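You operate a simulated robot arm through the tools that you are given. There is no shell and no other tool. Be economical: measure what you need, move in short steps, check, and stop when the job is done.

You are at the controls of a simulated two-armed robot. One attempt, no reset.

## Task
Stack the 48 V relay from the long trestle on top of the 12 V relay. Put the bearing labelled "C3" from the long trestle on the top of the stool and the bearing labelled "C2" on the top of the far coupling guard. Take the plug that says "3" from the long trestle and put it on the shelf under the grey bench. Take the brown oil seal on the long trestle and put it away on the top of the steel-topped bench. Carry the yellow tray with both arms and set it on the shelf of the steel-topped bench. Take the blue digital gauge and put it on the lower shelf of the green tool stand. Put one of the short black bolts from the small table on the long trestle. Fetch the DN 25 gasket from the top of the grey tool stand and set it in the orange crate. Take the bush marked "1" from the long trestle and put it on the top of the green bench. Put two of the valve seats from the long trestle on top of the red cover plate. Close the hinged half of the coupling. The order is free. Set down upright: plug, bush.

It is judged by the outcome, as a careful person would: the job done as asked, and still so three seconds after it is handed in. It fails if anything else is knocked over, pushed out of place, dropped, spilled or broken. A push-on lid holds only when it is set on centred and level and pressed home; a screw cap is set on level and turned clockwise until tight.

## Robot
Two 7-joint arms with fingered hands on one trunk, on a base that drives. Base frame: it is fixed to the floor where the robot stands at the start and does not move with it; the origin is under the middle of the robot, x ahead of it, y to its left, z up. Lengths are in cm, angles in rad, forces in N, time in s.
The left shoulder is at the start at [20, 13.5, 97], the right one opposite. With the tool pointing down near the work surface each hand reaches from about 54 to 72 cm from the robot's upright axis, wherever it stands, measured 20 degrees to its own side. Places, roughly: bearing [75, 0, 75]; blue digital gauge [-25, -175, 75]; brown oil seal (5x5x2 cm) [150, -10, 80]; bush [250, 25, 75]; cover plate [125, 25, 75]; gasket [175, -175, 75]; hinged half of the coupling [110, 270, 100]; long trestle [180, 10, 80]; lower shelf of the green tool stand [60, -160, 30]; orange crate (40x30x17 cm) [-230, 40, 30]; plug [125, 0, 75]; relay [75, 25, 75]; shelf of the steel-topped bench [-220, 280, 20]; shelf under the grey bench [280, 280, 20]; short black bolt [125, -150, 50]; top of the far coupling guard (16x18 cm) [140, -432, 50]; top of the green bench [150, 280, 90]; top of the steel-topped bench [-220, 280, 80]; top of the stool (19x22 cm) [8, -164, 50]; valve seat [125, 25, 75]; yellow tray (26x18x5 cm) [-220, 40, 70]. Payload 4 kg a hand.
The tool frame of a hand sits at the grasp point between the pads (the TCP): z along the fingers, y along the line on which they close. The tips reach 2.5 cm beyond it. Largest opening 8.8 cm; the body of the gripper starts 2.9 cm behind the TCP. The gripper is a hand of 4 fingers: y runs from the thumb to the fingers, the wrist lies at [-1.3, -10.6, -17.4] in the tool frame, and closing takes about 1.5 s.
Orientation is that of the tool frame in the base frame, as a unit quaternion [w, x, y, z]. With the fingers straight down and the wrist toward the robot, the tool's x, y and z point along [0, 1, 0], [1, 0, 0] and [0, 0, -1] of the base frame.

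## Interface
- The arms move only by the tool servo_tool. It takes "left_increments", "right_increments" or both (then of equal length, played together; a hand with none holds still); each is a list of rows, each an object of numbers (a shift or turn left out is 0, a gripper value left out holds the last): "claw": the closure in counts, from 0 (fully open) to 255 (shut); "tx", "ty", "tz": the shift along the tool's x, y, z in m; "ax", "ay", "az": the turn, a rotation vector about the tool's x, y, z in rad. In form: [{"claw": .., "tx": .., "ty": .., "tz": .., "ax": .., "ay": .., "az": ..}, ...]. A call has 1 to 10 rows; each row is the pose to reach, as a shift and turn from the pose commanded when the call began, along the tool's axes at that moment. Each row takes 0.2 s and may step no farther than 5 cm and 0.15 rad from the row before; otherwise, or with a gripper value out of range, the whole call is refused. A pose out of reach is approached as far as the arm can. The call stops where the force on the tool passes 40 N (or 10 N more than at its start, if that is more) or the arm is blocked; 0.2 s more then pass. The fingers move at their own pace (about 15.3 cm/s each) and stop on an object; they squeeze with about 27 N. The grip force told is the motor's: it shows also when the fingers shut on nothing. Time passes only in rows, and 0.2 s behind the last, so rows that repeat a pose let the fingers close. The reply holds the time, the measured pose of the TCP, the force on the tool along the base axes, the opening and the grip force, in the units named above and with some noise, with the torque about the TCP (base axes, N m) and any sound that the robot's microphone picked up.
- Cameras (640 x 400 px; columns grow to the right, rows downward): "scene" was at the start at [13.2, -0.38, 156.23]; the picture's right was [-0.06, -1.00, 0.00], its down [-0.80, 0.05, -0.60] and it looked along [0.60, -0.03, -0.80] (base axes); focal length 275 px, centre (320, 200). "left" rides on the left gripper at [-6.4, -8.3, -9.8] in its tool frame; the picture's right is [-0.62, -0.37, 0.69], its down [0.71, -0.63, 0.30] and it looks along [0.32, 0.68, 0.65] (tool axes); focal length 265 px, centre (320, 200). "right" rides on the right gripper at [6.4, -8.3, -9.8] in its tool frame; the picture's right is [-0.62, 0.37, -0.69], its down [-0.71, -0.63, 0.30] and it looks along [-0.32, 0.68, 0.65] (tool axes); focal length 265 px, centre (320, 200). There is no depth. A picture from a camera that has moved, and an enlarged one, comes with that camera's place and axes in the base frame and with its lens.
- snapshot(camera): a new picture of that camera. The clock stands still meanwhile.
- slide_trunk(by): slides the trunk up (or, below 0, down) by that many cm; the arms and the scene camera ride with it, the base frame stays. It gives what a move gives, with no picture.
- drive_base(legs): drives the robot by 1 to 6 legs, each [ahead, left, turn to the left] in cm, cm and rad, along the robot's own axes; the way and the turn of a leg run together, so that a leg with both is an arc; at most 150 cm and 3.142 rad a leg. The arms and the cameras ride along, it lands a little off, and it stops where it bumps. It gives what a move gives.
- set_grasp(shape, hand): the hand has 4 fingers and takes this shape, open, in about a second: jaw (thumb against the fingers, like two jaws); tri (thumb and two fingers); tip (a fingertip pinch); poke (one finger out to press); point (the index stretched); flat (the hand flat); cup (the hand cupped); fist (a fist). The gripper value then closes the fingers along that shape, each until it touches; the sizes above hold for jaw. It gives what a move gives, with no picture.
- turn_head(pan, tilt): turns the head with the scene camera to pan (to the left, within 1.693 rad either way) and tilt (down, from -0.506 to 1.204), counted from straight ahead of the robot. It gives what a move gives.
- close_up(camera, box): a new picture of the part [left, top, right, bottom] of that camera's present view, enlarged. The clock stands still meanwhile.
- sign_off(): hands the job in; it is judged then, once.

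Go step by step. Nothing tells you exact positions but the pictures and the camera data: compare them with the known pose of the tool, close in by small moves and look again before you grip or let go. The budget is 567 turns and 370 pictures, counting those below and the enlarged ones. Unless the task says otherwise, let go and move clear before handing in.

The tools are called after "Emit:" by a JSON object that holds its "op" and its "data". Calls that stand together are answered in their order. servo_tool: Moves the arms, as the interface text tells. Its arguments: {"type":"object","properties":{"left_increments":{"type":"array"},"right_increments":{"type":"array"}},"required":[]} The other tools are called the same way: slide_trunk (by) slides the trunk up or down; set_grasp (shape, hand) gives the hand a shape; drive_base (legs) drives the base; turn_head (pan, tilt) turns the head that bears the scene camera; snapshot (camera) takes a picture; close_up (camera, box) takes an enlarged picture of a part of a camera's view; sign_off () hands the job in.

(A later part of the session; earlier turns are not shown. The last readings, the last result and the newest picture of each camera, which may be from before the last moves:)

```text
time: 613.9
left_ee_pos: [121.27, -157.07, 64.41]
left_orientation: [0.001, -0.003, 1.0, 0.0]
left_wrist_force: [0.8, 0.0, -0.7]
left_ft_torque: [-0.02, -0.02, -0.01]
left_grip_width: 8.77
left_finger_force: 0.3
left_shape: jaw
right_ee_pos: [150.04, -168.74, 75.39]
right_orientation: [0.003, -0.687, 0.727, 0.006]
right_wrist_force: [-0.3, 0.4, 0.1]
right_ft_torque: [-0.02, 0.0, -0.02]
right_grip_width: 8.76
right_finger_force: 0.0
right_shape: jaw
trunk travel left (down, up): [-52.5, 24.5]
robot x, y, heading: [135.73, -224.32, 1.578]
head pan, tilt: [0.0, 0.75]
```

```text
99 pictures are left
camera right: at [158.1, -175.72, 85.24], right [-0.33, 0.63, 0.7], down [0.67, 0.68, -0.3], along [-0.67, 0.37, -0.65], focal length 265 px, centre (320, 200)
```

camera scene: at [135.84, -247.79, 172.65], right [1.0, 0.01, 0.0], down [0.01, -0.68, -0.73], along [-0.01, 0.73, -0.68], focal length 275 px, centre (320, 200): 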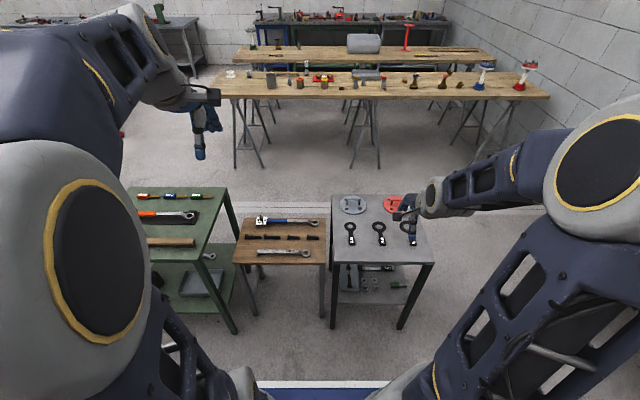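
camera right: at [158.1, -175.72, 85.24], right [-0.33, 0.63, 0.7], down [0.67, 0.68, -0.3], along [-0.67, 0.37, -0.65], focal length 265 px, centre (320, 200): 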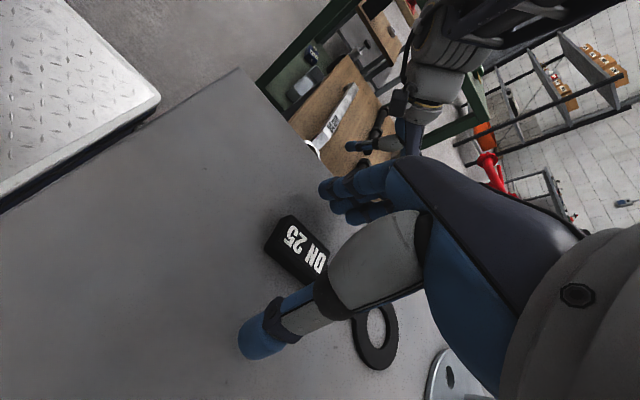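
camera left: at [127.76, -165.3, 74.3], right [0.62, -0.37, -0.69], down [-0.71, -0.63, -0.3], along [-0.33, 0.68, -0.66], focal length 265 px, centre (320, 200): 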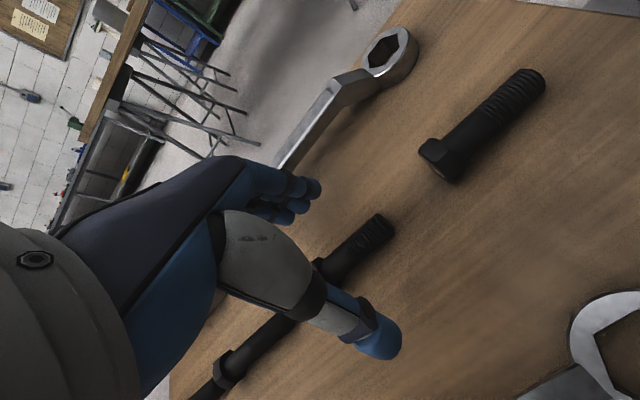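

Both are aligned. I go down the last bit and close both hands.

Emit:
{"op": "servo_tool", "data": {"left_increments": [{"tz": 0.006}, {"tz": 0.011}, {"tz": 0.011}], "right_increments": [{"tz": 0.004}, {"tz": 0.007}, {"tz": 0.007}]}}

Emit:
{"op": "servo_tool", "data": {"left_increments": [{"claw": 120}, {"claw": 180}, {"claw": 255}, {"claw": 255}, {"claw": 255}, {"claw": 255}, {"claw": 255}, {"claw": 255}], "right_increments": [{"claw": 120}, {"claw": 180}, {"claw": 255}, {"claw": 255}, {"claw": 255}, {"claw": 255}, {"claw": 255}, {"claw": 255}]}}

Emit:
{"op": "servo_tool", "data": {"left_increments": [{"tz": -0.01}, {"tz": -0.03}, {"tz": -0.06}, {"tz": -0.1}], "right_increments": [{"tz": -0.01}, {"tz": -0.03}, {"tz": -0.06}, {"tz": -0.1}]}}

Emit:
{"op": "snapshot", "data": {"camera": "left"}}

Emit:
{"op": "snapshot", "data": {"camera": "right"}}

```text
time: 614.7
left_ee_pos: [121.24, -157.17, 63.34]
left_orientation: [0.001, -0.002, 1.0, -0.001]
left_wrist_force: [-0.4, -0.3, 0.2]
left_ft_torque: [-0.01, 0.0, -0.01]
left_grip_width: 8.79
left_finger_force: 0.0
left_shape: jaw
right_ee_pos: [150.05, -168.47, 74.87]
right_orientation: [0.003, -0.687, 0.727, 0.006]
right_wrist_force: [0.5, 0.0, 0.6]
right_ft_torque: [-0.03, 0.0, -0.02]
right_grip_width: 8.77
right_finger_force: 0.1
right_shape: jaw
trunk travel left (down, up): [-52.5, 24.5]
robot x, y, heading: [135.76, -224.75, 1.579]
head pan, tilt: [0.0, 0.75]
```

```text
time: 616.5
left_ee_pos: [121.33, -156.99, 63.32]
left_orientation: [0.001, -0.002, 1.0, 0.0]
left_wrist_force: [1.0, -1.2, 15.5]
left_ft_torque: [-0.07, 0.0, -0.07]
left_grip_width: 0.9
left_finger_force: 26.7
left_shape: jaw
right_ee_pos: [150.13, -168.52, 74.7]
right_orientation: [0.003, -0.688, 0.726, 0.006]
right_wrist_force: [-0.1, 0.0, -0.7]
right_ft_torque: [0.03, -0.02, 0.0]
right_grip_width: 2.04
right_finger_force: 27.3
right_shape: jaw
trunk travel left (down, up): [-52.5, 24.5]
robot x, y, heading: [135.46, -224.56, 1.582]
head pan, tilt: [0.0, 0.75]
```

```text
time: 617.5
left_ee_pos: [121.16, -157.17, 73.22]
left_orientation: [0.001, -0.002, 1.0, -0.001]
left_wrist_force: [-0.1, 0.5, -0.4]
left_ft_torque: [-0.02, -0.02, 0.01]
left_grip_width: 0.81
left_finger_force: 27.4
left_shape: jaw
right_ee_pos: [150.15, -168.39, 84.68]
right_orientation: [0.001, -0.687, 0.727, 0.006]
right_wrist_force: [-0.2, 1.1, -0.4]
right_ft_torque: [0.03, 0.01, 0.02]
right_grip_width: 2.03
right_finger_force: 26.8
right_shape: jaw
trunk travel left (down, up): [-52.5, 24.5]
robot x, y, heading: [135.9, -224.85, 1.575]
head pan, tilt: [0.0, 0.75]
```

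```text
98 pictures are left
camera left: at [127.64, -165.27, 83.03], right [0.62, -0.37, -0.69], down [-0.71, -0.63, -0.3], along [-0.33, 0.68, -0.66], focal length 265 px, centre (320, 200)
```

left: 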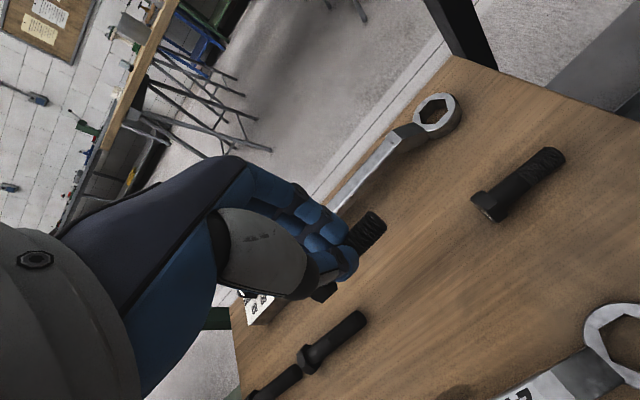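

```text
97 pictures are left
camera right: at [158.04, -175.53, 94.58], right [-0.33, 0.63, 0.7], down [0.67, 0.68, -0.3], along [-0.67, 0.37, -0.65], focal length 265 px, centre (320, 200)
```

right: 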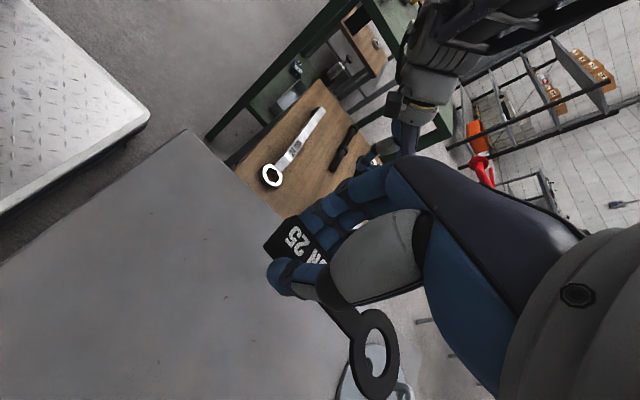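

Bolt and DN 25 gasket are held. I raise both hands and drive around the tables back to the trestle's right side.

Emit:
{"op": "servo_tool", "data": {"left_increments": [{"tz": -0.04}, {"tz": -0.08}, {"tz": -0.12}, {"tz": -0.16}, {"tz": -0.2}, {"tz": -0.24}, {"tz": -0.28}], "right_increments": [{"tz": -0.03}, {"tz": -0.06}, {"tz": -0.09}, {"tz": -0.12}, {"tz": -0.15}, {"tz": -0.18}, {"tz": -0.2}]}}

Emit:
{"op": "slide_trunk", "data": {"by": 20}}

Emit:
{"op": "drive_base", "data": {"legs": [[-26, 0, -0.006], [0, 150, 0], [0, 126, 0]]}}

Emit:
{"op": "drive_base", "data": {"legs": [[150, 0, 0], [25, 0, 0]]}}

```text
time: 619.1
left_ee_pos: [121.72, -157.01, 101.06]
left_orientation: [0.001, -0.002, 1.0, -0.001]
left_wrist_force: [0.9, 0.2, -1.2]
left_ft_torque: [-0.02, -0.01, 0.0]
left_grip_width: 0.8
left_finger_force: 27.2
left_shape: jaw
right_ee_pos: [150.22, -168.85, 104.81]
right_orientation: [0.002, -0.687, 0.727, 0.006]
right_wrist_force: [0.0, 0.6, 0.7]
right_ft_torque: [-0.04, 0.01, 0.0]
right_grip_width: 2.05
right_finger_force: 26.8
right_shape: jaw
trunk travel left (down, up): [-52.5, 24.5]
robot x, y, heading: [135.83, -224.24, 1.578]
head pan, tilt: [0.0, 0.75]
```

```text
time: 621.3
left_ee_pos: [121.64, -157.1, 121.13]
left_orientation: [0.001, -0.002, 1.0, -0.001]
left_wrist_force: [0.2, 0.7, -0.9]
left_ft_torque: [-0.01, 0.02, 0.01]
left_grip_width: 0.8
left_finger_force: 26.7
left_shape: jaw
right_ee_pos: [150.16, -168.79, 124.71]
right_orientation: [0.004, -0.687, 0.727, 0.006]
right_wrist_force: [-0.1, -0.8, -0.7]
right_ft_torque: [-0.02, -0.02, -0.04]
right_grip_width: 2.06
right_finger_force: 27.0
right_shape: jaw
trunk travel left (down, up): [-72.5, 4.5]
robot x, y, heading: [135.49, -224.59, 1.575]
head pan, tilt: [0.0, 0.75]
```

```text
time: 636.2
left_ee_pos: [-155.45, -180.16, 121.15]
left_orientation: [0.001, 0.008, 1.0, -0.001]
left_wrist_force: [-0.1, 0.4, -2.1]
left_ft_torque: [0.01, 0.01, -0.03]
left_grip_width: 0.82
left_finger_force: 26.9
left_shape: jaw
right_ee_pos: [-127.05, -192.58, 124.72]
right_orientation: [0.002, -0.68, 0.733, 0.005]
right_wrist_force: [0.6, 0.4, -0.9]
right_ft_torque: [-0.04, -0.04, -0.03]
right_grip_width: 2.06
right_finger_force: 26.6
right_shape: jaw
trunk travel left (down, up): [-72.5, 4.5]
robot x, y, heading: [-142.61, -247.93, 1.556]
head pan, tilt: [0.0, 0.75]
```

```text
time: 645.1
left_ee_pos: [-151.24, -6.0, 121.07]
left_orientation: [0.001, 0.013, 1.0, -0.001]
left_wrist_force: [0.2, -1.0, -1.3]
left_ft_torque: [-0.04, 0.01, -0.01]
left_grip_width: 0.8
left_finger_force: 27.3
left_shape: jaw
right_ee_pos: [-123.1, -18.56, 124.73]
right_orientation: [0.003, -0.675, 0.738, 0.006]
right_wrist_force: [0.1, -0.2, -0.4]
right_ft_torque: [0.0, 0.0, 0.0]
right_grip_width: 2.02
right_finger_force: 26.7
right_shape: jaw
trunk travel left (down, up): [-72.5, 4.5]
robot x, y, heading: [-139.41, -73.74, 1.549]
head pan, tilt: [0.0, 0.75]
```

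Emit:
{"op": "drive_base", "data": {"legs": [[0, -150, 0.022], [0, -132, 0]]}}

Emit:
{"op": "turn_head", "data": {"pan": 0.0, "tilt": 0.9}}

Emit:
{"op": "snapshot", "data": {"camera": "scene"}}

Emit:
{"op": "snapshot", "data": {"camera": "left"}}

```text
time: 658.8
left_ee_pos: [131.83, -8.43, 121.05]
left_orientation: [0.0, 0.0, 1.0, -0.001]
left_wrist_force: [-0.7, 0.4, -1.2]
left_ft_torque: [0.02, -0.01, 0.0]
left_grip_width: 0.81
left_finger_force: 26.8
left_shape: jaw
right_ee_pos: [160.47, -20.46, 124.75]
right_orientation: [0.004, -0.685, 0.728, 0.007]
right_wrist_force: [-0.2, -0.5, 0.4]
right_ft_torque: [-0.03, 0.0, -0.01]
right_grip_width: 2.04
right_finger_force: 26.7
right_shape: jaw
trunk travel left (down, up): [-72.5, 4.5]
robot x, y, heading: [145.72, -76.07, 1.573]
head pan, tilt: [0.0, 0.75]
```

```text
time: 659.5
left_ee_pos: [131.87, -8.32, 121.23]
left_orientation: [0.001, 0.0, 1.0, -0.001]
left_wrist_force: [-0.9, -0.4, -2.1]
left_ft_torque: [0.0, 0.0, -0.01]
left_grip_width: 0.81
left_finger_force: 27.4
left_shape: jaw
right_ee_pos: [160.42, -20.41, 124.77]
right_orientation: [0.003, -0.685, 0.729, 0.006]
right_wrist_force: [0.2, -0.3, -0.9]
right_ft_torque: [-0.03, -0.01, -0.01]
right_grip_width: 2.05
right_finger_force: 27.2
right_shape: jaw
trunk travel left (down, up): [-72.5, 4.5]
robot x, y, heading: [146.07, -75.66, 1.576]
head pan, tilt: [0.0, 0.901]
```

```text
96 pictures are left
camera scene: at [145.54, -62.32, 171.47], right [1.0, 0.0, 0.0], down [0.0, -0.78, -0.62], along [0.0, 0.62, -0.78], focal length 275 px, centre (320, 200)
```

scene: 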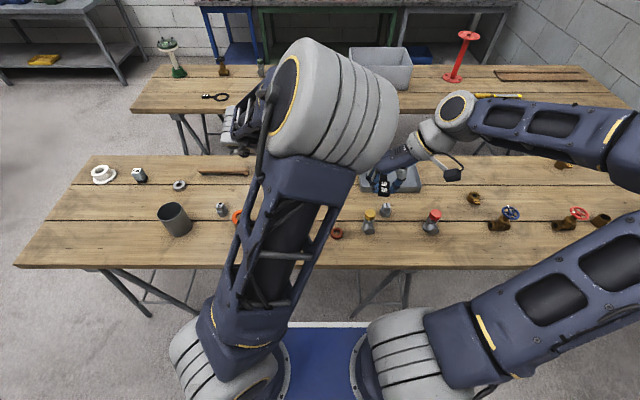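

```text
95 pictures are left
camera left: at [138.29, -16.73, 130.95], right [0.62, -0.37, -0.69], down [-0.71, -0.63, -0.3], along [-0.32, 0.68, -0.66], focal length 265 px, centre (320, 200)
```

left: 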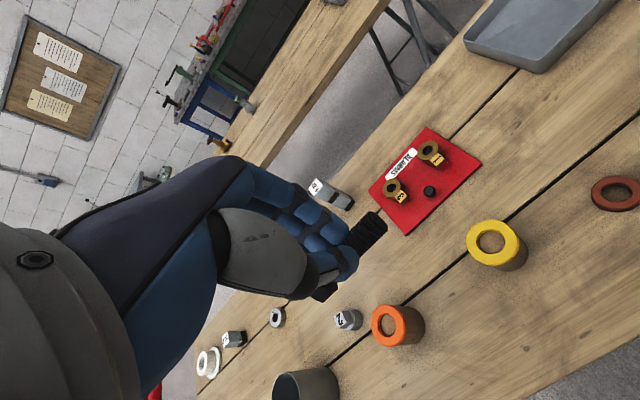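

I place the bolt on the free spot at (126, -12).

Emit:
{"op": "servo_tool", "data": {"left_increments": [{"tx": 0.03, "ty": -0.018, "tz": 0.03}, {"tx": 0.059, "ty": -0.037, "tz": 0.06}, {"tx": 0.059, "ty": -0.037, "tz": 0.11}, {"tx": 0.059, "ty": -0.037, "tz": 0.16}, {"tx": 0.059, "ty": -0.037, "tz": 0.21}, {"tx": 0.059, "ty": -0.037, "tz": 0.26}, {"tx": 0.059, "ty": -0.037, "tz": 0.31}, {"tx": 0.059, "ty": -0.037, "tz": 0.35}]}}

Emit:
{"op": "snapshot", "data": {"camera": "left"}}

```text
time: 661.3
left_ee_pos: [126.23, -12.11, 86.06]
left_orientation: [0.002, -0.001, 1.0, -0.001]
left_wrist_force: [-0.1, 0.0, 0.1]
left_ft_torque: [0.0, 0.02, 0.0]
left_grip_width: 0.69
left_finger_force: 26.9
left_shape: jaw
right_ee_pos: [160.44, -20.4, 124.71]
right_orientation: [0.002, -0.686, 0.728, 0.006]
right_wrist_force: [-0.4, -0.8, -0.2]
right_ft_torque: [-0.02, 0.01, -0.02]
right_grip_width: 2.04
right_finger_force: 26.9
right_shape: jaw
trunk travel left (down, up): [-72.5, 4.5]
robot x, y, heading: [145.67, -75.79, 1.573]
head pan, tilt: [0.0, 0.901]
```

```text
94 pictures are left
camera left: at [132.68, -20.52, 95.88], right [0.62, -0.37, -0.69], down [-0.71, -0.63, -0.31], along [-0.32, 0.68, -0.65], focal length 265 px, centre (320, 200)
```

left: 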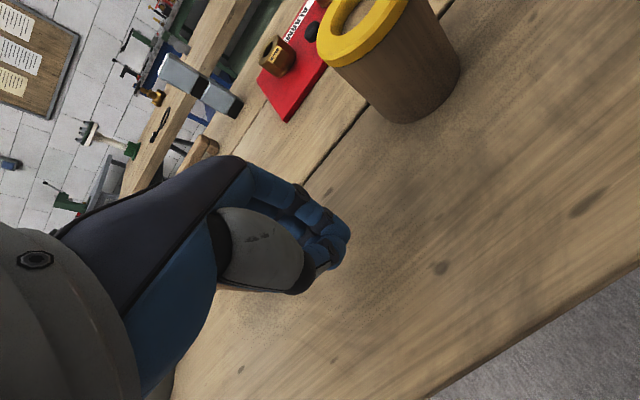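

The bolt is no longer in the hand; I raise the hand and look for it.

Emit:
{"op": "servo_tool", "data": {"left_increments": [{"tz": -0.05}, {"tz": -0.1}, {"tz": -0.15}, {"tz": -0.2, "tx": 0.03}, {"tz": -0.25, "tx": 0.07}, {"tz": -0.3, "tx": 0.11}]}}

Emit:
{"op": "snapshot", "data": {"camera": "left"}}

Emit:
{"op": "snapshot", "data": {"camera": "scene"}}

```text
refused: row 4 steps farther than a row can; nothing moved
```

```text
93 pictures are left
camera left: at [132.68, -20.52, 95.88], right [0.62, -0.37, -0.69], down [-0.71, -0.63, -0.31], along [-0.32, 0.68, -0.65], focal length 265 px, centre (320, 200)
```

left: 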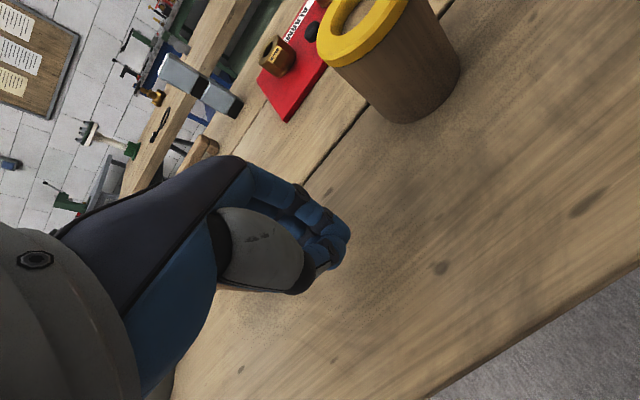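

```text
92 pictures are left
camera scene: at [145.53, -62.35, 171.47], right [1.0, 0.0, 0.0], down [0.0, -0.78, -0.62], along [0.0, 0.62, -0.78], focal length 275 px, centre (320, 200)
```

scene: 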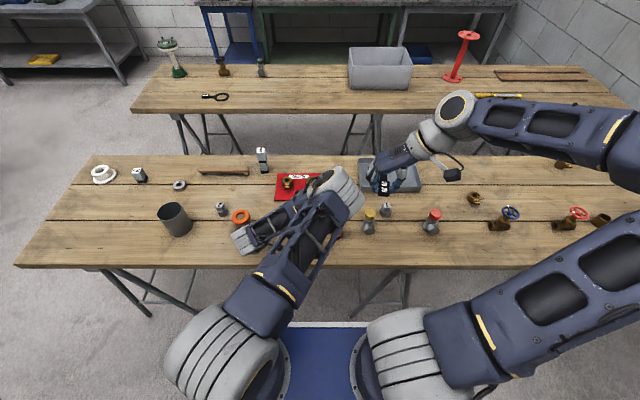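

Emit:
{"op": "servo_tool", "data": {"left_increments": [{"tz": -0.05}, {"tz": -0.1}, {"tz": -0.15}, {"tz": -0.2}, {"tz": -0.25}, {"tz": -0.3}, {"tz": -0.33, "tx": -0.03}, {"tz": -0.33, "tx": -0.07}]}}

Emit:
{"op": "snapshot", "data": {"camera": "left"}}

Emit:
{"op": "snapshot", "data": {"camera": "scene"}}

```text
time: 663.1
left_ee_pos: [133.13, -12.41, 119.03]
left_orientation: [0.0, -0.002, 1.0, -0.001]
left_wrist_force: [0.5, -0.7, 0.0]
left_ft_torque: [0.0, -0.01, 0.01]
left_grip_width: 0.7
left_finger_force: 26.5
left_shape: jaw
right_ee_pos: [160.32, -20.41, 124.67]
right_orientation: [0.002, -0.686, 0.727, 0.006]
right_wrist_force: [-0.3, 0.4, 0.4]
right_ft_torque: [-0.03, -0.01, 0.01]
right_grip_width: 2.06
right_finger_force: 26.5
right_shape: jaw
trunk travel left (down, up): [-72.5, 4.5]
robot x, y, heading: [145.8, -75.87, 1.575]
head pan, tilt: [0.0, 0.901]
```

```text
91 pictures are left
camera left: at [139.52, -20.58, 128.89], right [0.62, -0.37, -0.69], down [-0.71, -0.63, -0.3], along [-0.33, 0.68, -0.66], focal length 265 px, centre (320, 200)
```

left: 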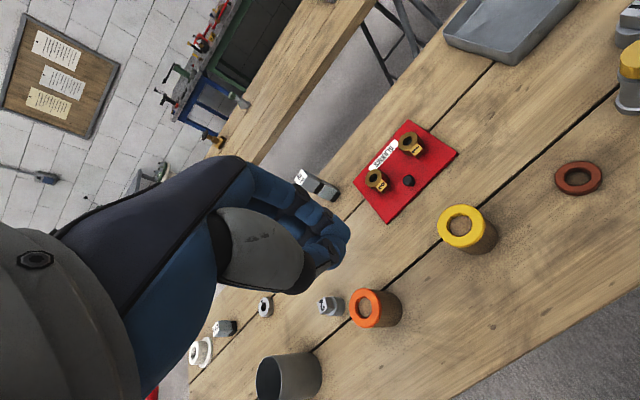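

```text
90 pictures are left
camera scene: at [145.5, -62.31, 171.46], right [1.0, 0.0, 0.0], down [0.0, -0.78, -0.62], along [0.0, 0.62, -0.78], focal length 275 px, centre (320, 200)
```

scene: 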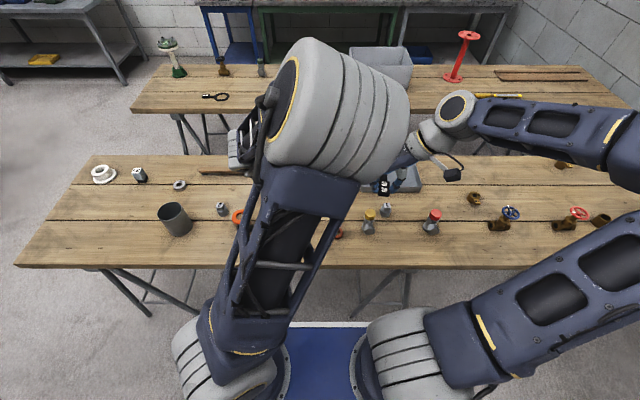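

Emit:
{"op": "servo_tool", "data": {"left_increments": [{"tx": 0.05, "claw": 0}, {"tx": 0.1}, {"tx": 0.15}, {"tx": 0.2}, {"tx": 0.25}]}}

Emit:
{"op": "snapshot", "data": {"camera": "scene"}}

Emit:
{"op": "snapshot", "data": {"camera": "left"}}

```text
time: 664.3
left_ee_pos: [108.32, -12.24, 119.22]
left_orientation: [0.002, 0.001, 1.0, -0.001]
left_wrist_force: [-0.3, -0.3, 0.6]
left_ft_torque: [0.01, 0.06, 0.0]
left_grip_width: 8.76
left_finger_force: 0.0
left_shape: jaw
right_ee_pos: [160.58, -20.39, 124.72]
right_orientation: [0.002, -0.685, 0.729, 0.006]
right_wrist_force: [0.5, 0.6, -0.3]
right_ft_torque: [-0.03, 0.0, 0.03]
right_grip_width: 2.05
right_finger_force: 27.2
right_shape: jaw
trunk travel left (down, up): [-72.5, 4.5]
robot x, y, heading: [145.71, -75.77, 1.574]
head pan, tilt: [0.0, 0.901]
```

```text
89 pictures are left
camera scene: at [145.6, -62.33, 171.46], right [1.0, 0.0, 0.0], down [0.0, -0.78, -0.62], along [0.0, 0.62, -0.78], focal length 275 px, centre (320, 200)
```

scene: 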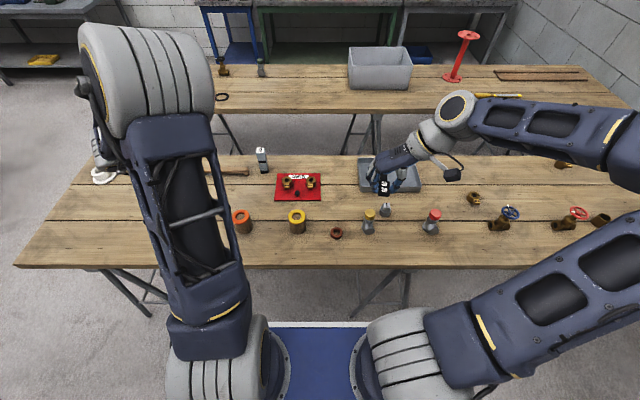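

```text
88 pictures are left
camera left: at [114.75, -20.43, 129.12], right [0.62, -0.37, -0.69], down [-0.72, -0.63, -0.3], along [-0.32, 0.68, -0.66], focal length 265 px, centre (320, 200)
```

left: 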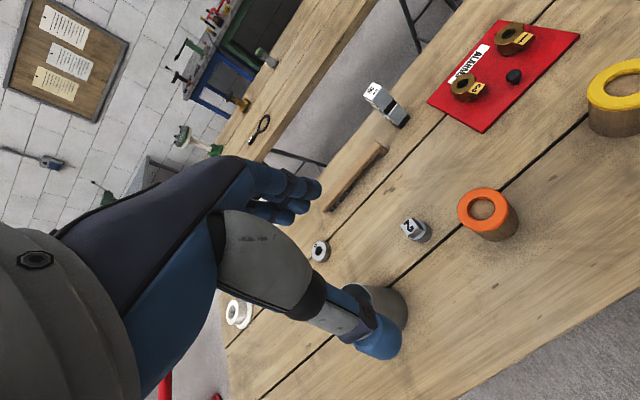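

Emit:
{"op": "turn_head", "data": {"pan": 0.0, "tilt": 1.2}}

Emit:
{"op": "snapshot", "data": {"camera": "scene"}}

Emit:
{"op": "close_up", "data": {"camera": "left", "box": [280, 220, 640, 400]}}

```text
time: 665.1
left_ee_pos: [108.34, -12.2, 119.16]
left_orientation: [0.001, 0.0, 1.0, -0.001]
left_wrist_force: [0.1, 0.4, -0.5]
left_ft_torque: [0.0, 0.01, -0.01]
left_grip_width: 8.77
left_finger_force: 0.0
left_shape: jaw
right_ee_pos: [160.48, -20.47, 124.72]
right_orientation: [0.002, -0.684, 0.729, 0.006]
right_wrist_force: [-0.5, -0.6, -0.9]
right_ft_torque: [-0.06, 0.01, 0.0]
right_grip_width: 2.05
right_finger_force: 27.2
right_shape: jaw
trunk travel left (down, up): [-72.5, 4.5]
robot x, y, heading: [145.82, -76.22, 1.572]
head pan, tilt: [0.0, 1.201]
```

```text
87 pictures are left
camera scene: at [145.54, -64.28, 169.48], right [1.0, 0.0, 0.0], down [0.0, -0.93, -0.36], along [0.0, 0.36, -0.93], focal length 275 px, centre (320, 200)
```

scene: 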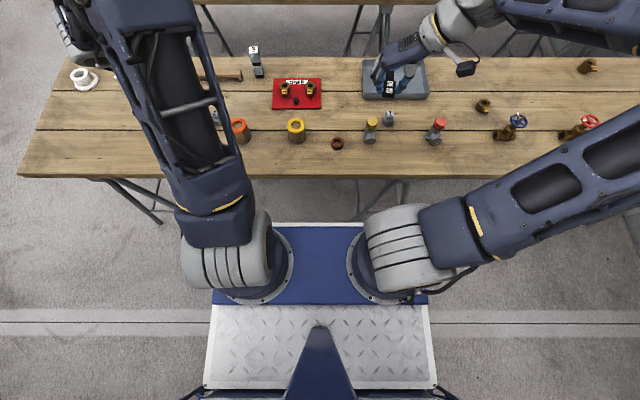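

```text
1.78 times, centred on (460, 310) of left
camera zoom: at [114.73, -20.44, 129.1], right [0.62, -0.37, -0.69], down [-0.71, -0.63, -0.3], along [-0.32, 0.68, -0.66], focal length 472 px, centre (71, 4)
```

zoom: 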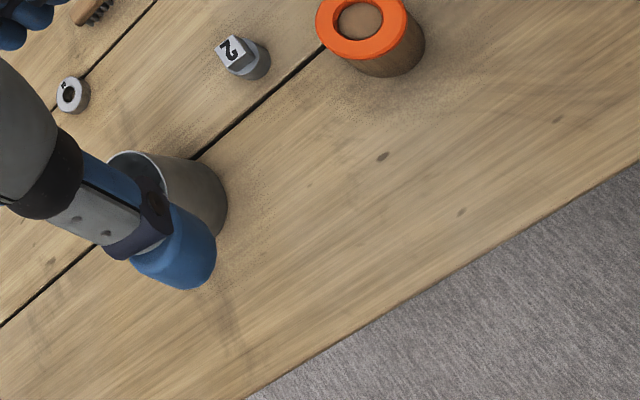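

The bolt is not on the trestle, so it probably rolled off to the floor. I turn the left hand to look down at the floor by the edge.

Emit:
{"op": "servo_tool", "data": {"left_increments": [{"az": 0.15, "ty": -0.01}, {"az": 0.3, "ty": -0.02}, {"az": 0.45, "ty": -0.03}, {"az": 0.6, "ty": -0.04}, {"az": 0.75, "ty": -0.05}, {"az": 0.9, "ty": -0.06}, {"az": 1.05, "ty": -0.07}, {"az": 1.2, "ty": -0.08}, {"az": 1.35, "ty": -0.08}, {"az": 1.5, "ty": -0.08}]}}

Emit:
{"op": "snapshot", "data": {"camera": "left"}}

```text
time: 667.3
left_ee_pos: [107.99, -20.2, 119.14]
left_orientation: [0.002, 0.682, 0.731, -0.001]
left_wrist_force: [0.6, 0.1, 0.1]
left_ft_torque: [0.03, -0.01, 0.01]
left_grip_width: 8.77
left_finger_force: 0.1
left_shape: jaw
right_ee_pos: [160.46, -20.45, 124.84]
right_orientation: [0.003, -0.685, 0.728, 0.006]
right_wrist_force: [0.3, 0.0, -0.8]
right_ft_torque: [0.0, -0.02, 0.02]
right_grip_width: 2.06
right_finger_force: 26.6
right_shape: jaw
trunk travel left (down, up): [-72.5, 4.5]
robot x, y, heading: [145.74, -75.75, 1.575]
head pan, tilt: [0.0, 1.201]
```

```text
85 pictures are left
camera left: at [100.12, -27.12, 128.95], right [-0.32, -0.65, -0.69], down [-0.68, 0.67, -0.31], along [0.66, 0.37, -0.65], focal length 265 px, centre (320, 200)
```

left: 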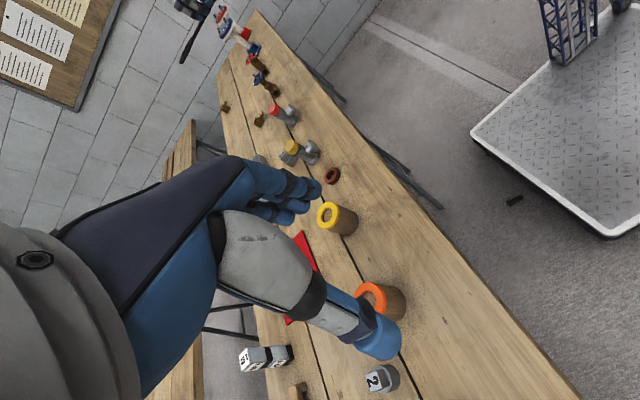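

Found it: the bolt lies on the floor at about (147, -39), just ahead of my base. I move left, turn to face +x, and pick it up with the left hand.

Emit:
{"op": "servo_tool", "data": {"left_increments": [{"az": -0.15}, {"az": -0.3}, {"az": -0.45}, {"az": -0.6}, {"az": -0.75}, {"az": -0.9}, {"az": -1.05}, {"az": -1.2}, {"az": -1.35}, {"az": -1.5}]}}

Emit:
{"op": "drive_base", "data": {"legs": [[0, 62, 0], [0, 0, -1.572], [0, 14, 0]]}}

Emit:
{"op": "snapshot", "data": {"camera": "left"}}

Emit:
{"op": "turn_head", "data": {"pan": 0.2, "tilt": 0.9}}

Emit:
{"op": "snapshot", "data": {"camera": "scene"}}

```text
time: 669.5
left_ee_pos: [107.98, -20.2, 119.1]
left_orientation: [0.001, -0.002, 1.0, -0.002]
left_wrist_force: [-0.3, -1.2, 0.6]
left_ft_torque: [0.0, 0.0, -0.01]
left_grip_width: 8.77
left_finger_force: 0.1
left_shape: jaw
right_ee_pos: [160.42, -20.43, 124.83]
right_orientation: [0.003, -0.685, 0.728, 0.006]
right_wrist_force: [0.1, -0.2, 0.5]
right_ft_torque: [-0.01, 0.0, -0.01]
right_grip_width: 2.05
right_finger_force: 27.1
right_shape: jaw
trunk travel left (down, up): [-72.5, 4.5]
robot x, y, heading: [145.95, -75.98, 1.574]
head pan, tilt: [0.0, 1.201]
```

```text
time: 677.8
left_ee_pos: [137.85, -23.25, 119.11]
left_orientation: [0.0, 0.701, 0.713, -0.002]
left_wrist_force: [-0.6, -0.5, -0.4]
left_ft_torque: [-0.01, -0.01, 0.01]
left_grip_width: 8.74
left_finger_force: 0.1
left_shape: jaw
right_ee_pos: [138.33, -75.71, 124.76]
right_orientation: [0.006, 0.022, 1.0, 0.003]
right_wrist_force: [-0.4, -0.8, 0.3]
right_ft_torque: [0.03, 0.01, 0.03]
right_grip_width: 2.01
right_finger_force: 26.7
right_shape: jaw
trunk travel left (down, up): [-72.5, 4.5]
robot x, y, heading: [82.73, -61.73, 0.015]
head pan, tilt: [0.0, 1.201]
```

```text
84 pictures are left
camera left: at [129.49, -29.74, 128.96], right [-0.36, -0.63, -0.69], down [-0.64, 0.7, -0.3], along [0.68, 0.33, -0.66], focal length 265 px, centre (320, 200)
```

left: 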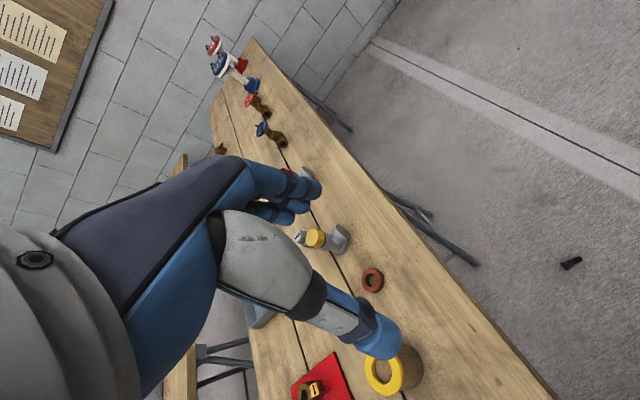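

```text
time: 678.6
left_ee_pos: [137.77, -23.18, 119.17]
left_orientation: [0.0, 0.702, 0.712, -0.001]
left_wrist_force: [-0.4, -0.2, 0.2]
left_ft_torque: [0.0, -0.01, -0.02]
left_grip_width: 8.76
left_finger_force: 0.0
left_shape: jaw
right_ee_pos: [138.26, -75.64, 124.77]
right_orientation: [0.006, 0.022, 1.0, 0.002]
right_wrist_force: [0.8, -0.2, -0.5]
right_ft_torque: [-0.03, 0.03, -0.02]
right_grip_width: 2.04
right_finger_force: 27.0
right_shape: jaw
trunk travel left (down, up): [-72.5, 4.5]
robot x, y, heading: [82.62, -61.77, 0.02]
head pan, tilt: [0.201, 0.901]
```

```text
83 pictures are left
camera scene: at [95.79, -60.08, 171.46], right [0.22, -0.98, 0.0], down [-0.77, -0.17, -0.62], along [0.61, 0.14, -0.78], focal length 275 px, centre (320, 200)
```

scene: 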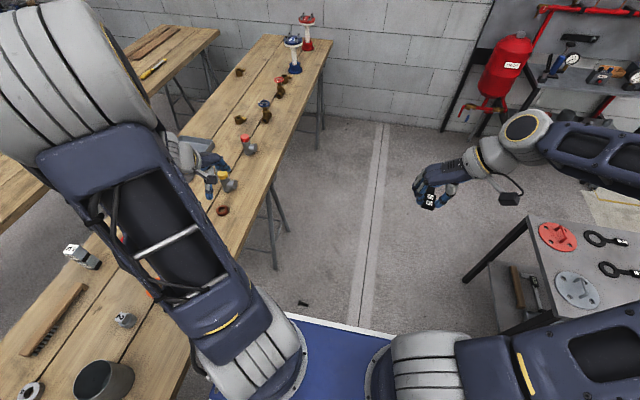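

Emit:
{"op": "close_up", "data": {"camera": "left", "box": [546, 242, 594, 284]}}

```text
9.52 times, centred on (570, 263) of left
camera zoom: at [129.49, -29.73, 128.95], right [-0.36, -0.63, -0.69], down [-0.64, 0.7, -0.3], along [0.68, 0.33, -0.66], focal length 2528 px, centre (-2061, -400)
```

zoom: 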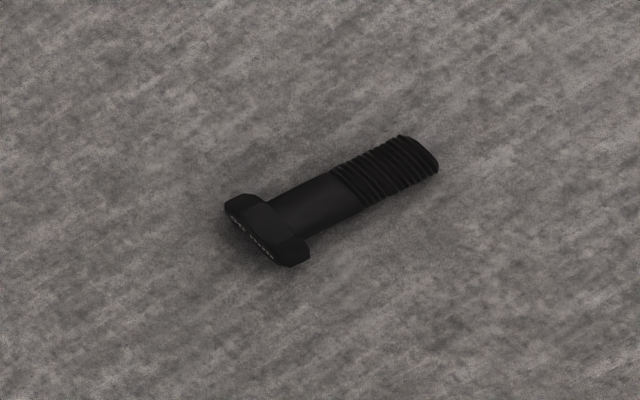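

The bolt lies along y at (146.9, -39.4), so the normal hand closes across it. I move the hand inward above it first and check the elbow's clearance from the trestle.

Emit:
{"op": "servo_tool", "data": {"left_increments": [{"tx": -0.04, "ty": 0.02}, {"tx": -0.08, "ty": 0.04}, {"tx": -0.12, "ty": 0.06}, {"tx": -0.16, "ty": 0.088}]}}

Emit:
{"op": "snapshot", "data": {"camera": "scene"}}

```text
time: 679.6
left_ee_pos: [146.73, -39.05, 119.05]
left_orientation: [0.0, 0.701, 0.714, -0.001]
left_wrist_force: [0.3, -0.2, -0.5]
left_ft_torque: [-0.01, 0.02, 0.01]
left_grip_width: 8.76
left_finger_force: 0.1
left_shape: jaw
right_ee_pos: [138.3, -75.59, 124.74]
right_orientation: [0.007, 0.022, 1.0, 0.002]
right_wrist_force: [-0.9, 0.6, 0.3]
right_ft_torque: [-0.01, -0.01, 0.0]
right_grip_width: 2.05
right_finger_force: 26.8
right_shape: jaw
trunk travel left (down, up): [-72.5, 4.5]
robot x, y, heading: [82.67, -62.04, 0.019]
head pan, tilt: [0.201, 0.901]
```

```text
81 pictures are left
camera scene: at [95.76, -60.03, 171.46], right [0.22, -0.98, 0.0], down [-0.76, -0.17, -0.62], along [0.61, 0.14, -0.78], focal length 275 px, centre (320, 200)
```

scene: 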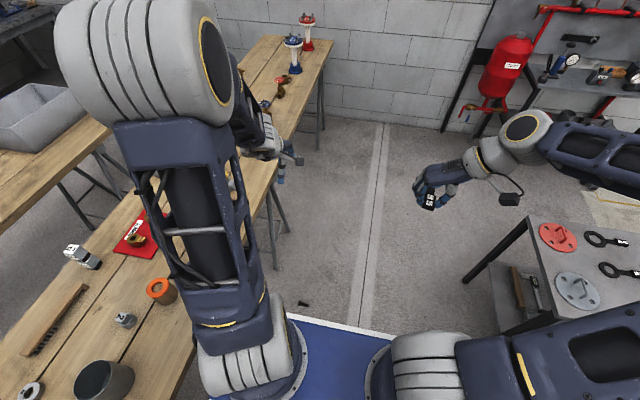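

The elbow is too near the trestle edge. I reposition with the base angled (heading ≈0.55) so the arm stays clear.

Emit:
{"op": "drive_base", "data": {"legs": [[23.4, -28.7, 0], [0, 0, 0.53]]}}

Emit:
{"op": "turn_head", "data": {"pan": 0.2, "tilt": 1.0}}

Emit:
{"op": "snapshot", "data": {"camera": "scene"}}

```text
time: 683.5
left_ee_pos: [150.25, -37.83, 119.09]
left_orientation: [0.0, 0.488, 0.873, -0.001]
left_wrist_force: [0.1, -0.2, -0.5]
left_ft_torque: [-0.03, 0.01, 0.01]
left_grip_width: 8.78
left_finger_force: 0.1
left_shape: jaw
right_ee_pos: [161.77, -73.54, 124.73]
right_orientation: [0.005, -0.244, 0.97, 0.004]
right_wrist_force: [0.0, -0.3, -0.9]
right_ft_torque: [-0.02, -0.03, -0.01]
right_grip_width: 2.04
right_finger_force: 27.6
right_shape: jaw
trunk travel left (down, up): [-72.5, 4.5]
robot x, y, heading: [106.76, -90.29, 0.56]
head pan, tilt: [0.201, 0.901]
```

```text
time: 684.1
left_ee_pos: [150.26, -37.97, 119.08]
left_orientation: [0.001, 0.488, 0.873, -0.001]
left_wrist_force: [-0.7, 0.3, 0.6]
left_ft_torque: [0.05, -0.01, -0.03]
left_grip_width: 8.75
left_finger_force: 0.0
left_shape: jaw
right_ee_pos: [161.6, -73.62, 124.72]
right_orientation: [0.005, -0.243, 0.97, 0.004]
right_wrist_force: [0.6, 0.0, -0.5]
right_ft_torque: [0.0, 0.01, -0.01]
right_grip_width: 2.05
right_finger_force: 27.3
right_shape: jaw
trunk travel left (down, up): [-72.5, 4.5]
robot x, y, heading: [106.84, -90.68, 0.559]
head pan, tilt: [0.201, 1.0]
```

```text
80 pictures are left
camera scene: at [116.74, -82.21, 170.74], right [0.69, -0.73, 0.0], down [-0.61, -0.58, -0.54], along [0.39, 0.37, -0.84], focal length 275 px, centre (320, 200)
```

scene: 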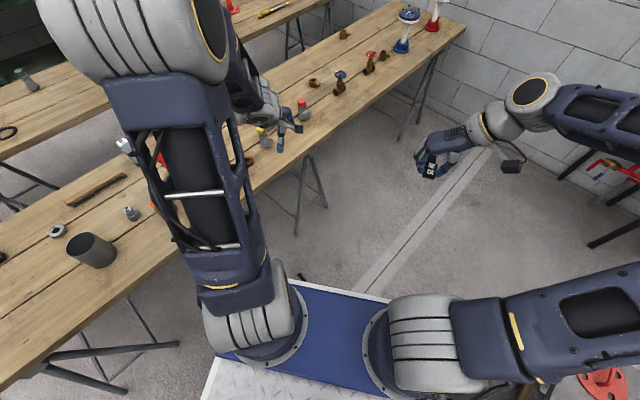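

Emit:
{"op": "slide_trunk", "data": {"by": -40}}

Emit:
{"op": "slide_trunk", "data": {"by": -30}}

Emit:
{"op": "snapshot", "data": {"camera": "left"}}

```text
time: 688.0
left_ee_pos: [150.26, -37.83, 79.01]
left_orientation: [0.0, 0.487, 0.873, -0.002]
left_wrist_force: [0.4, -0.4, 0.3]
left_ft_torque: [-0.02, 0.01, -0.01]
left_grip_width: 8.78
left_finger_force: 0.0
left_shape: jaw
right_ee_pos: [161.7, -73.56, 84.78]
right_orientation: [0.005, -0.244, 0.97, 0.004]
right_wrist_force: [0.1, -0.6, 0.0]
right_ft_torque: [-0.03, 0.04, -0.02]
right_grip_width: 2.04
right_finger_force: 27.3
right_shape: jaw
trunk travel left (down, up): [-32.5, 44.5]
robot x, y, heading: [106.56, -90.11, 0.557]
head pan, tilt: [0.201, 1.0]
```

```text
time: 691.0
left_ee_pos: [150.21, -37.8, 48.94]
left_orientation: [0.0, 0.488, 0.873, 0.0]
left_wrist_force: [0.2, -1.3, 0.5]
left_ft_torque: [0.04, 0.02, 0.03]
left_grip_width: 8.77
left_finger_force: 0.0
left_shape: jaw
right_ee_pos: [161.76, -73.61, 54.77]
right_orientation: [0.005, -0.243, 0.97, 0.004]
right_wrist_force: [0.7, 0.2, -0.5]
right_ft_torque: [0.02, 0.07, -0.01]
right_grip_width: 2.04
right_finger_force: 27.4
right_shape: jaw
trunk travel left (down, up): [-2.5, 74.5]
robot x, y, heading: [106.48, -90.32, 0.553]
head pan, tilt: [0.201, 1.0]
```

```text
79 pictures are left
camera left: at [146.55, -47.64, 58.91], right [0.01, -0.72, -0.69], down [-0.91, 0.28, -0.3], along [0.41, 0.63, -0.66], focal length 265 px, centre (320, 200)
```

left: 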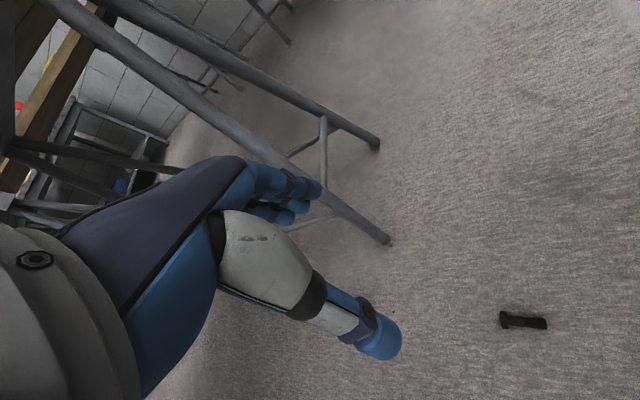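

Emit:
{"op": "servo_tool", "data": {"left_increments": [{"az": 0.12, "tx": 0.005, "ty": -0.015}, {"az": 0.25, "tx": 0.01, "ty": -0.035}, {"az": 0.38, "tx": 0.01, "ty": -0.035, "tz": 0.04}, {"az": 0.5, "tx": 0.01, "ty": -0.035, "tz": 0.09}, {"az": 0.6, "tx": 0.01, "ty": -0.035, "tz": 0.14}, {"az": 0.6, "tx": 0.01, "ty": -0.035, "tz": 0.19}, {"az": 0.6, "tx": 0.01, "ty": -0.035, "tz": 0.24}, {"az": 0.6, "tx": 0.01, "ty": -0.035, "tz": 0.29}, {"az": 0.6, "tx": 0.01, "ty": -0.035, "tz": 0.34}]}}

Emit:
{"op": "snapshot", "data": {"camera": "left"}}

```text
time: 693.0
left_ee_pos: [146.65, -38.74, 14.97]
left_orientation: [0.0, 0.724, 0.689, -0.001]
left_wrist_force: [-1.1, 0.1, 0.0]
left_ft_torque: [0.01, -0.02, -0.03]
left_grip_width: 8.78
left_finger_force: 0.0
left_shape: jaw
right_ee_pos: [161.73, -73.57, 54.7]
right_orientation: [0.005, -0.243, 0.97, 0.004]
right_wrist_force: [-0.1, 1.2, 0.1]
right_ft_torque: [-0.01, 0.03, -0.02]
right_grip_width: 2.04
right_finger_force: 27.1
right_shape: jaw
trunk travel left (down, up): [-2.5, 74.5]
robot x, y, heading: [107.26, -90.3, 0.555]
head pan, tilt: [0.201, 1.0]
```

```text
78 pictures are left
camera left: at [138.0, -44.73, 24.79], right [-0.4, -0.6, -0.69], down [-0.59, 0.74, -0.3], along [0.7, 0.29, -0.65], focal length 265 px, centre (320, 200)
```

left: 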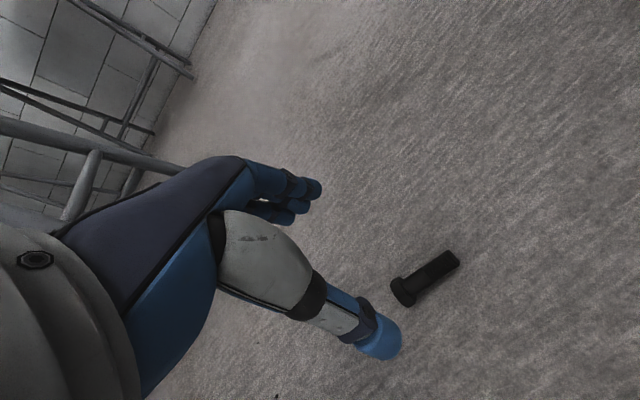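

Emit:
{"op": "servo_tool", "data": {"left_increments": [{"az": 0.1, "tz": 0.04}, {"az": 0.14, "tz": 0.08}, {"az": 0.14, "tz": 0.105}, {"az": 0.14, "tz": 0.118}, {"az": 0.14, "tz": 0.122}]}}

Emit:
{"op": "snapshot", "data": {"camera": "left"}}

```text
time: 694.2
left_ee_pos: [146.68, -39.06, 2.87]
left_orientation: [0.001, 0.77, 0.638, -0.001]
left_wrist_force: [-0.6, -0.1, 0.2]
left_ft_torque: [0.04, 0.02, 0.01]
left_grip_width: 8.76
left_finger_force: 0.0
left_shape: jaw
right_ee_pos: [161.75, -73.65, 54.68]
right_orientation: [0.006, -0.243, 0.97, 0.005]
right_wrist_force: [0.2, 0.6, -1.4]
right_ft_torque: [-0.01, -0.01, -0.02]
right_grip_width: 2.06
right_finger_force: 26.8
right_shape: jaw
trunk travel left (down, up): [-2.5, 74.5]
robot x, y, heading: [106.74, -90.62, 0.555]
head pan, tilt: [0.201, 1.0]
```

```text
77 pictures are left
camera left: at [137.37, -43.59, 12.67], right [-0.48, -0.54, -0.69], down [-0.49, 0.82, -0.31], along [0.73, 0.19, -0.65], focal length 265 px, centre (320, 200)
```

left: 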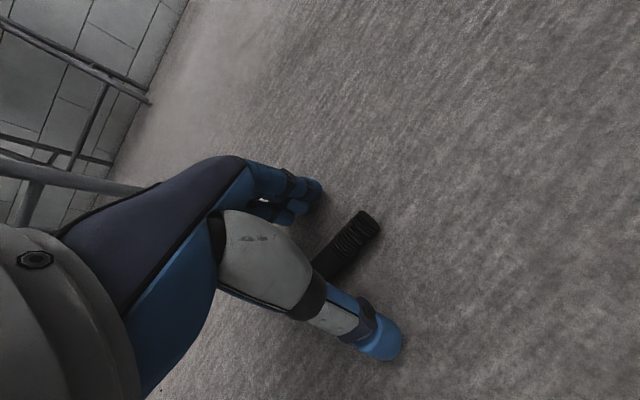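

Emit:
{"op": "servo_tool", "data": {"left_increments": [{"tz": 0.003}, {"tz": 0.003, "claw": 120}, {"tz": 0.003, "claw": 170}, {"tz": 0.003, "claw": 210}, {"tz": 0.003, "claw": 255}, {"tz": 0.003, "claw": 255}, {"tz": 0.003, "claw": 255}, {"tz": 0.003, "claw": 255}]}}

Emit:
{"op": "servo_tool", "data": {"left_increments": [{"tz": -0.01}, {"tz": -0.02}, {"tz": -0.035}, {"tz": -0.05}, {"tz": -0.07}, {"tz": -0.09}]}}

Emit:
{"op": "snapshot", "data": {"camera": "left"}}

```text
time: 696.0
left_ee_pos: [146.72, -38.81, 2.76]
left_orientation: [0.001, 0.77, 0.638, -0.001]
left_wrist_force: [-2.0, 3.4, 15.9]
left_ft_torque: [-0.1, 0.0, 0.08]
left_grip_width: 1.13
left_finger_force: 27.4
left_shape: jaw
right_ee_pos: [161.77, -73.62, 54.83]
right_orientation: [0.005, -0.243, 0.97, 0.003]
right_wrist_force: [-0.1, 0.3, -0.1]
right_ft_torque: [0.03, 0.02, 0.0]
right_grip_width: 2.05
right_finger_force: 27.1
right_shape: jaw
trunk travel left (down, up): [-2.5, 74.5]
robot x, y, heading: [106.47, -89.91, 0.557]
head pan, tilt: [0.201, 1.0]
```

```text
time: 697.4
left_ee_pos: [146.64, -38.92, 11.59]
left_orientation: [0.0, 0.77, 0.638, 0.0]
left_wrist_force: [0.9, -0.5, -0.9]
left_ft_torque: [-0.04, 0.0, 0.01]
left_grip_width: 1.07
left_finger_force: 27.4
left_shape: jaw
right_ee_pos: [161.76, -73.64, 54.75]
right_orientation: [0.005, -0.242, 0.97, 0.004]
right_wrist_force: [0.1, -0.9, 0.1]
right_ft_torque: [-0.01, 0.04, 0.01]
right_grip_width: 2.05
right_finger_force: 27.1
right_shape: jaw
trunk travel left (down, up): [-2.5, 74.5]
robot x, y, heading: [106.62, -90.07, 0.558]
head pan, tilt: [0.201, 1.0]
```

```text
76 pictures are left
camera left: at [137.32, -43.6, 21.46], right [-0.48, -0.54, -0.69], down [-0.49, 0.82, -0.31], along [0.73, 0.19, -0.65], focal length 265 px, centre (320, 200)
```

left: 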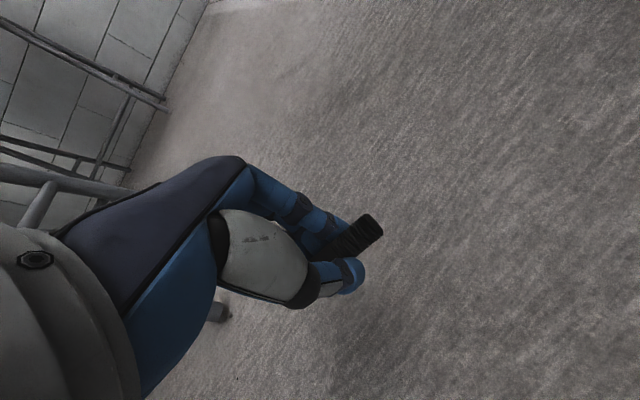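

The bolt is held more firmly now. I raise it gently and bring it over the trestle edge area.

Emit:
{"op": "servo_tool", "data": {"left_increments": [{"tz": -0.02}, {"tz": -0.04}, {"tz": -0.07}, {"tz": -0.1}, {"tz": -0.13}, {"tz": -0.16}, {"tz": -0.19}, {"tz": -0.22}, {"tz": -0.25}, {"tz": -0.28}]}}

Emit:
{"op": "slide_trunk", "data": {"by": 40}}

Emit:
{"op": "slide_trunk", "data": {"by": 30}}

Emit:
{"op": "snapshot", "data": {"camera": "left"}}

```text
time: 699.6
left_ee_pos: [146.81, -38.96, 39.67]
left_orientation: [0.001, 0.771, 0.637, -0.001]
left_wrist_force: [-0.2, 0.2, -1.5]
left_ft_torque: [-0.03, -0.03, -0.01]
left_grip_width: 1.02
left_finger_force: 27.0
left_shape: jaw
right_ee_pos: [161.77, -73.51, 54.75]
right_orientation: [0.005, -0.244, 0.97, 0.004]
right_wrist_force: [0.2, 0.7, -0.7]
right_ft_torque: [-0.02, 0.0, -0.01]
right_grip_width: 2.06
right_finger_force: 26.8
right_shape: jaw
trunk travel left (down, up): [-2.5, 74.5]
robot x, y, heading: [106.56, -90.05, 0.556]
head pan, tilt: [0.201, 1.0]
```

```text
time: 703.4
left_ee_pos: [146.76, -39.08, 79.57]
left_orientation: [0.001, 0.77, 0.638, 0.0]
left_wrist_force: [-1.0, 0.4, -1.4]
left_ft_torque: [0.0, 0.01, -0.03]
left_grip_width: 1.04
left_finger_force: 27.1
left_shape: jaw
right_ee_pos: [161.78, -73.63, 94.79]
right_orientation: [0.004, -0.243, 0.97, 0.004]
right_wrist_force: [-0.1, -0.4, -1.0]
right_ft_torque: [0.02, 0.01, 0.0]
right_grip_width: 2.02
right_finger_force: 27.0
right_shape: jaw
trunk travel left (down, up): [-42.5, 34.5]
robot x, y, heading: [106.83, -90.33, 0.557]
head pan, tilt: [0.201, 1.0]
```

```text
time: 706.4
left_ee_pos: [146.75, -39.08, 109.5]
left_orientation: [0.001, 0.771, 0.637, 0.0]
left_wrist_force: [-1.0, 0.7, -1.4]
left_ft_torque: [0.03, -0.02, -0.01]
left_grip_width: 1.06
left_finger_force: 27.0
left_shape: jaw
right_ee_pos: [161.69, -73.53, 124.73]
right_orientation: [0.005, -0.244, 0.97, 0.004]
right_wrist_force: [0.3, 0.6, -0.4]
right_ft_torque: [-0.03, 0.0, 0.0]
right_grip_width: 2.05
right_finger_force: 26.3
right_shape: jaw
trunk travel left (down, up): [-72.5, 4.5]
robot x, y, heading: [106.96, -90.11, 0.558]
head pan, tilt: [0.201, 1.0]
```

```text
75 pictures are left
camera left: at [137.41, -43.69, 119.42], right [-0.48, -0.54, -0.69], down [-0.49, 0.82, -0.31], along [0.73, 0.19, -0.65], focal length 265 px, centre (320, 200)
```

left: 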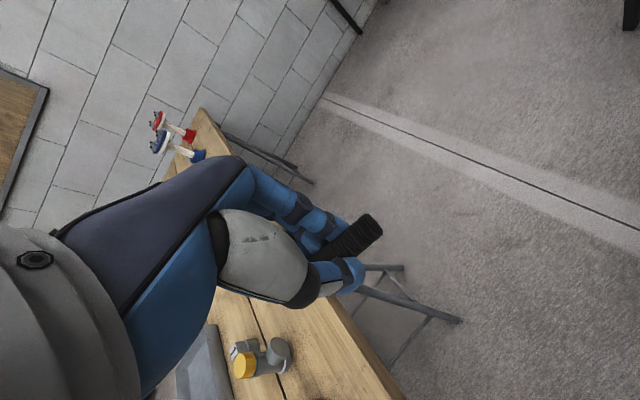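

Emit:
{"op": "drive_base", "data": {"legs": [[9.5, 15.3, 0], [0, 0, 0.45]]}}

Emit:
{"op": "snapshot", "data": {"camera": "left"}}

```text
time: 709.2
left_ee_pos: [120.61, -8.72, 109.61]
left_orientation: [0.001, 0.611, 0.791, -0.001]
left_wrist_force: [-0.3, 0.3, -1.3]
left_ft_torque: [-0.01, 0.0, -0.01]
left_grip_width: 1.02
left_finger_force: 27.4
left_shape: jaw
right_ee_pos: [148.95, -33.5, 124.68]
right_orientation: [0.004, -0.451, 0.893, 0.005]
right_wrist_force: [0.4, 0.1, -0.4]
right_ft_torque: [-0.02, -0.03, -0.01]
right_grip_width: 2.05
right_finger_force: 27.4
right_shape: jaw
trunk travel left (down, up): [-72.5, 4.5]
robot x, y, heading: [106.52, -72.22, 0.998]
head pan, tilt: [0.201, 1.0]
```

```text
74 pictures are left
camera left: at [114.29, -16.99, 119.42], right [-0.2, -0.69, -0.69], down [-0.79, 0.53, -0.31], along [0.58, 0.49, -0.65], focal length 265 px, centre (320, 200)
```

left: 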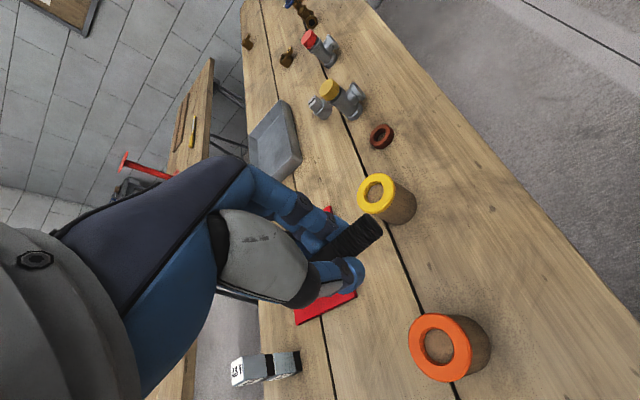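

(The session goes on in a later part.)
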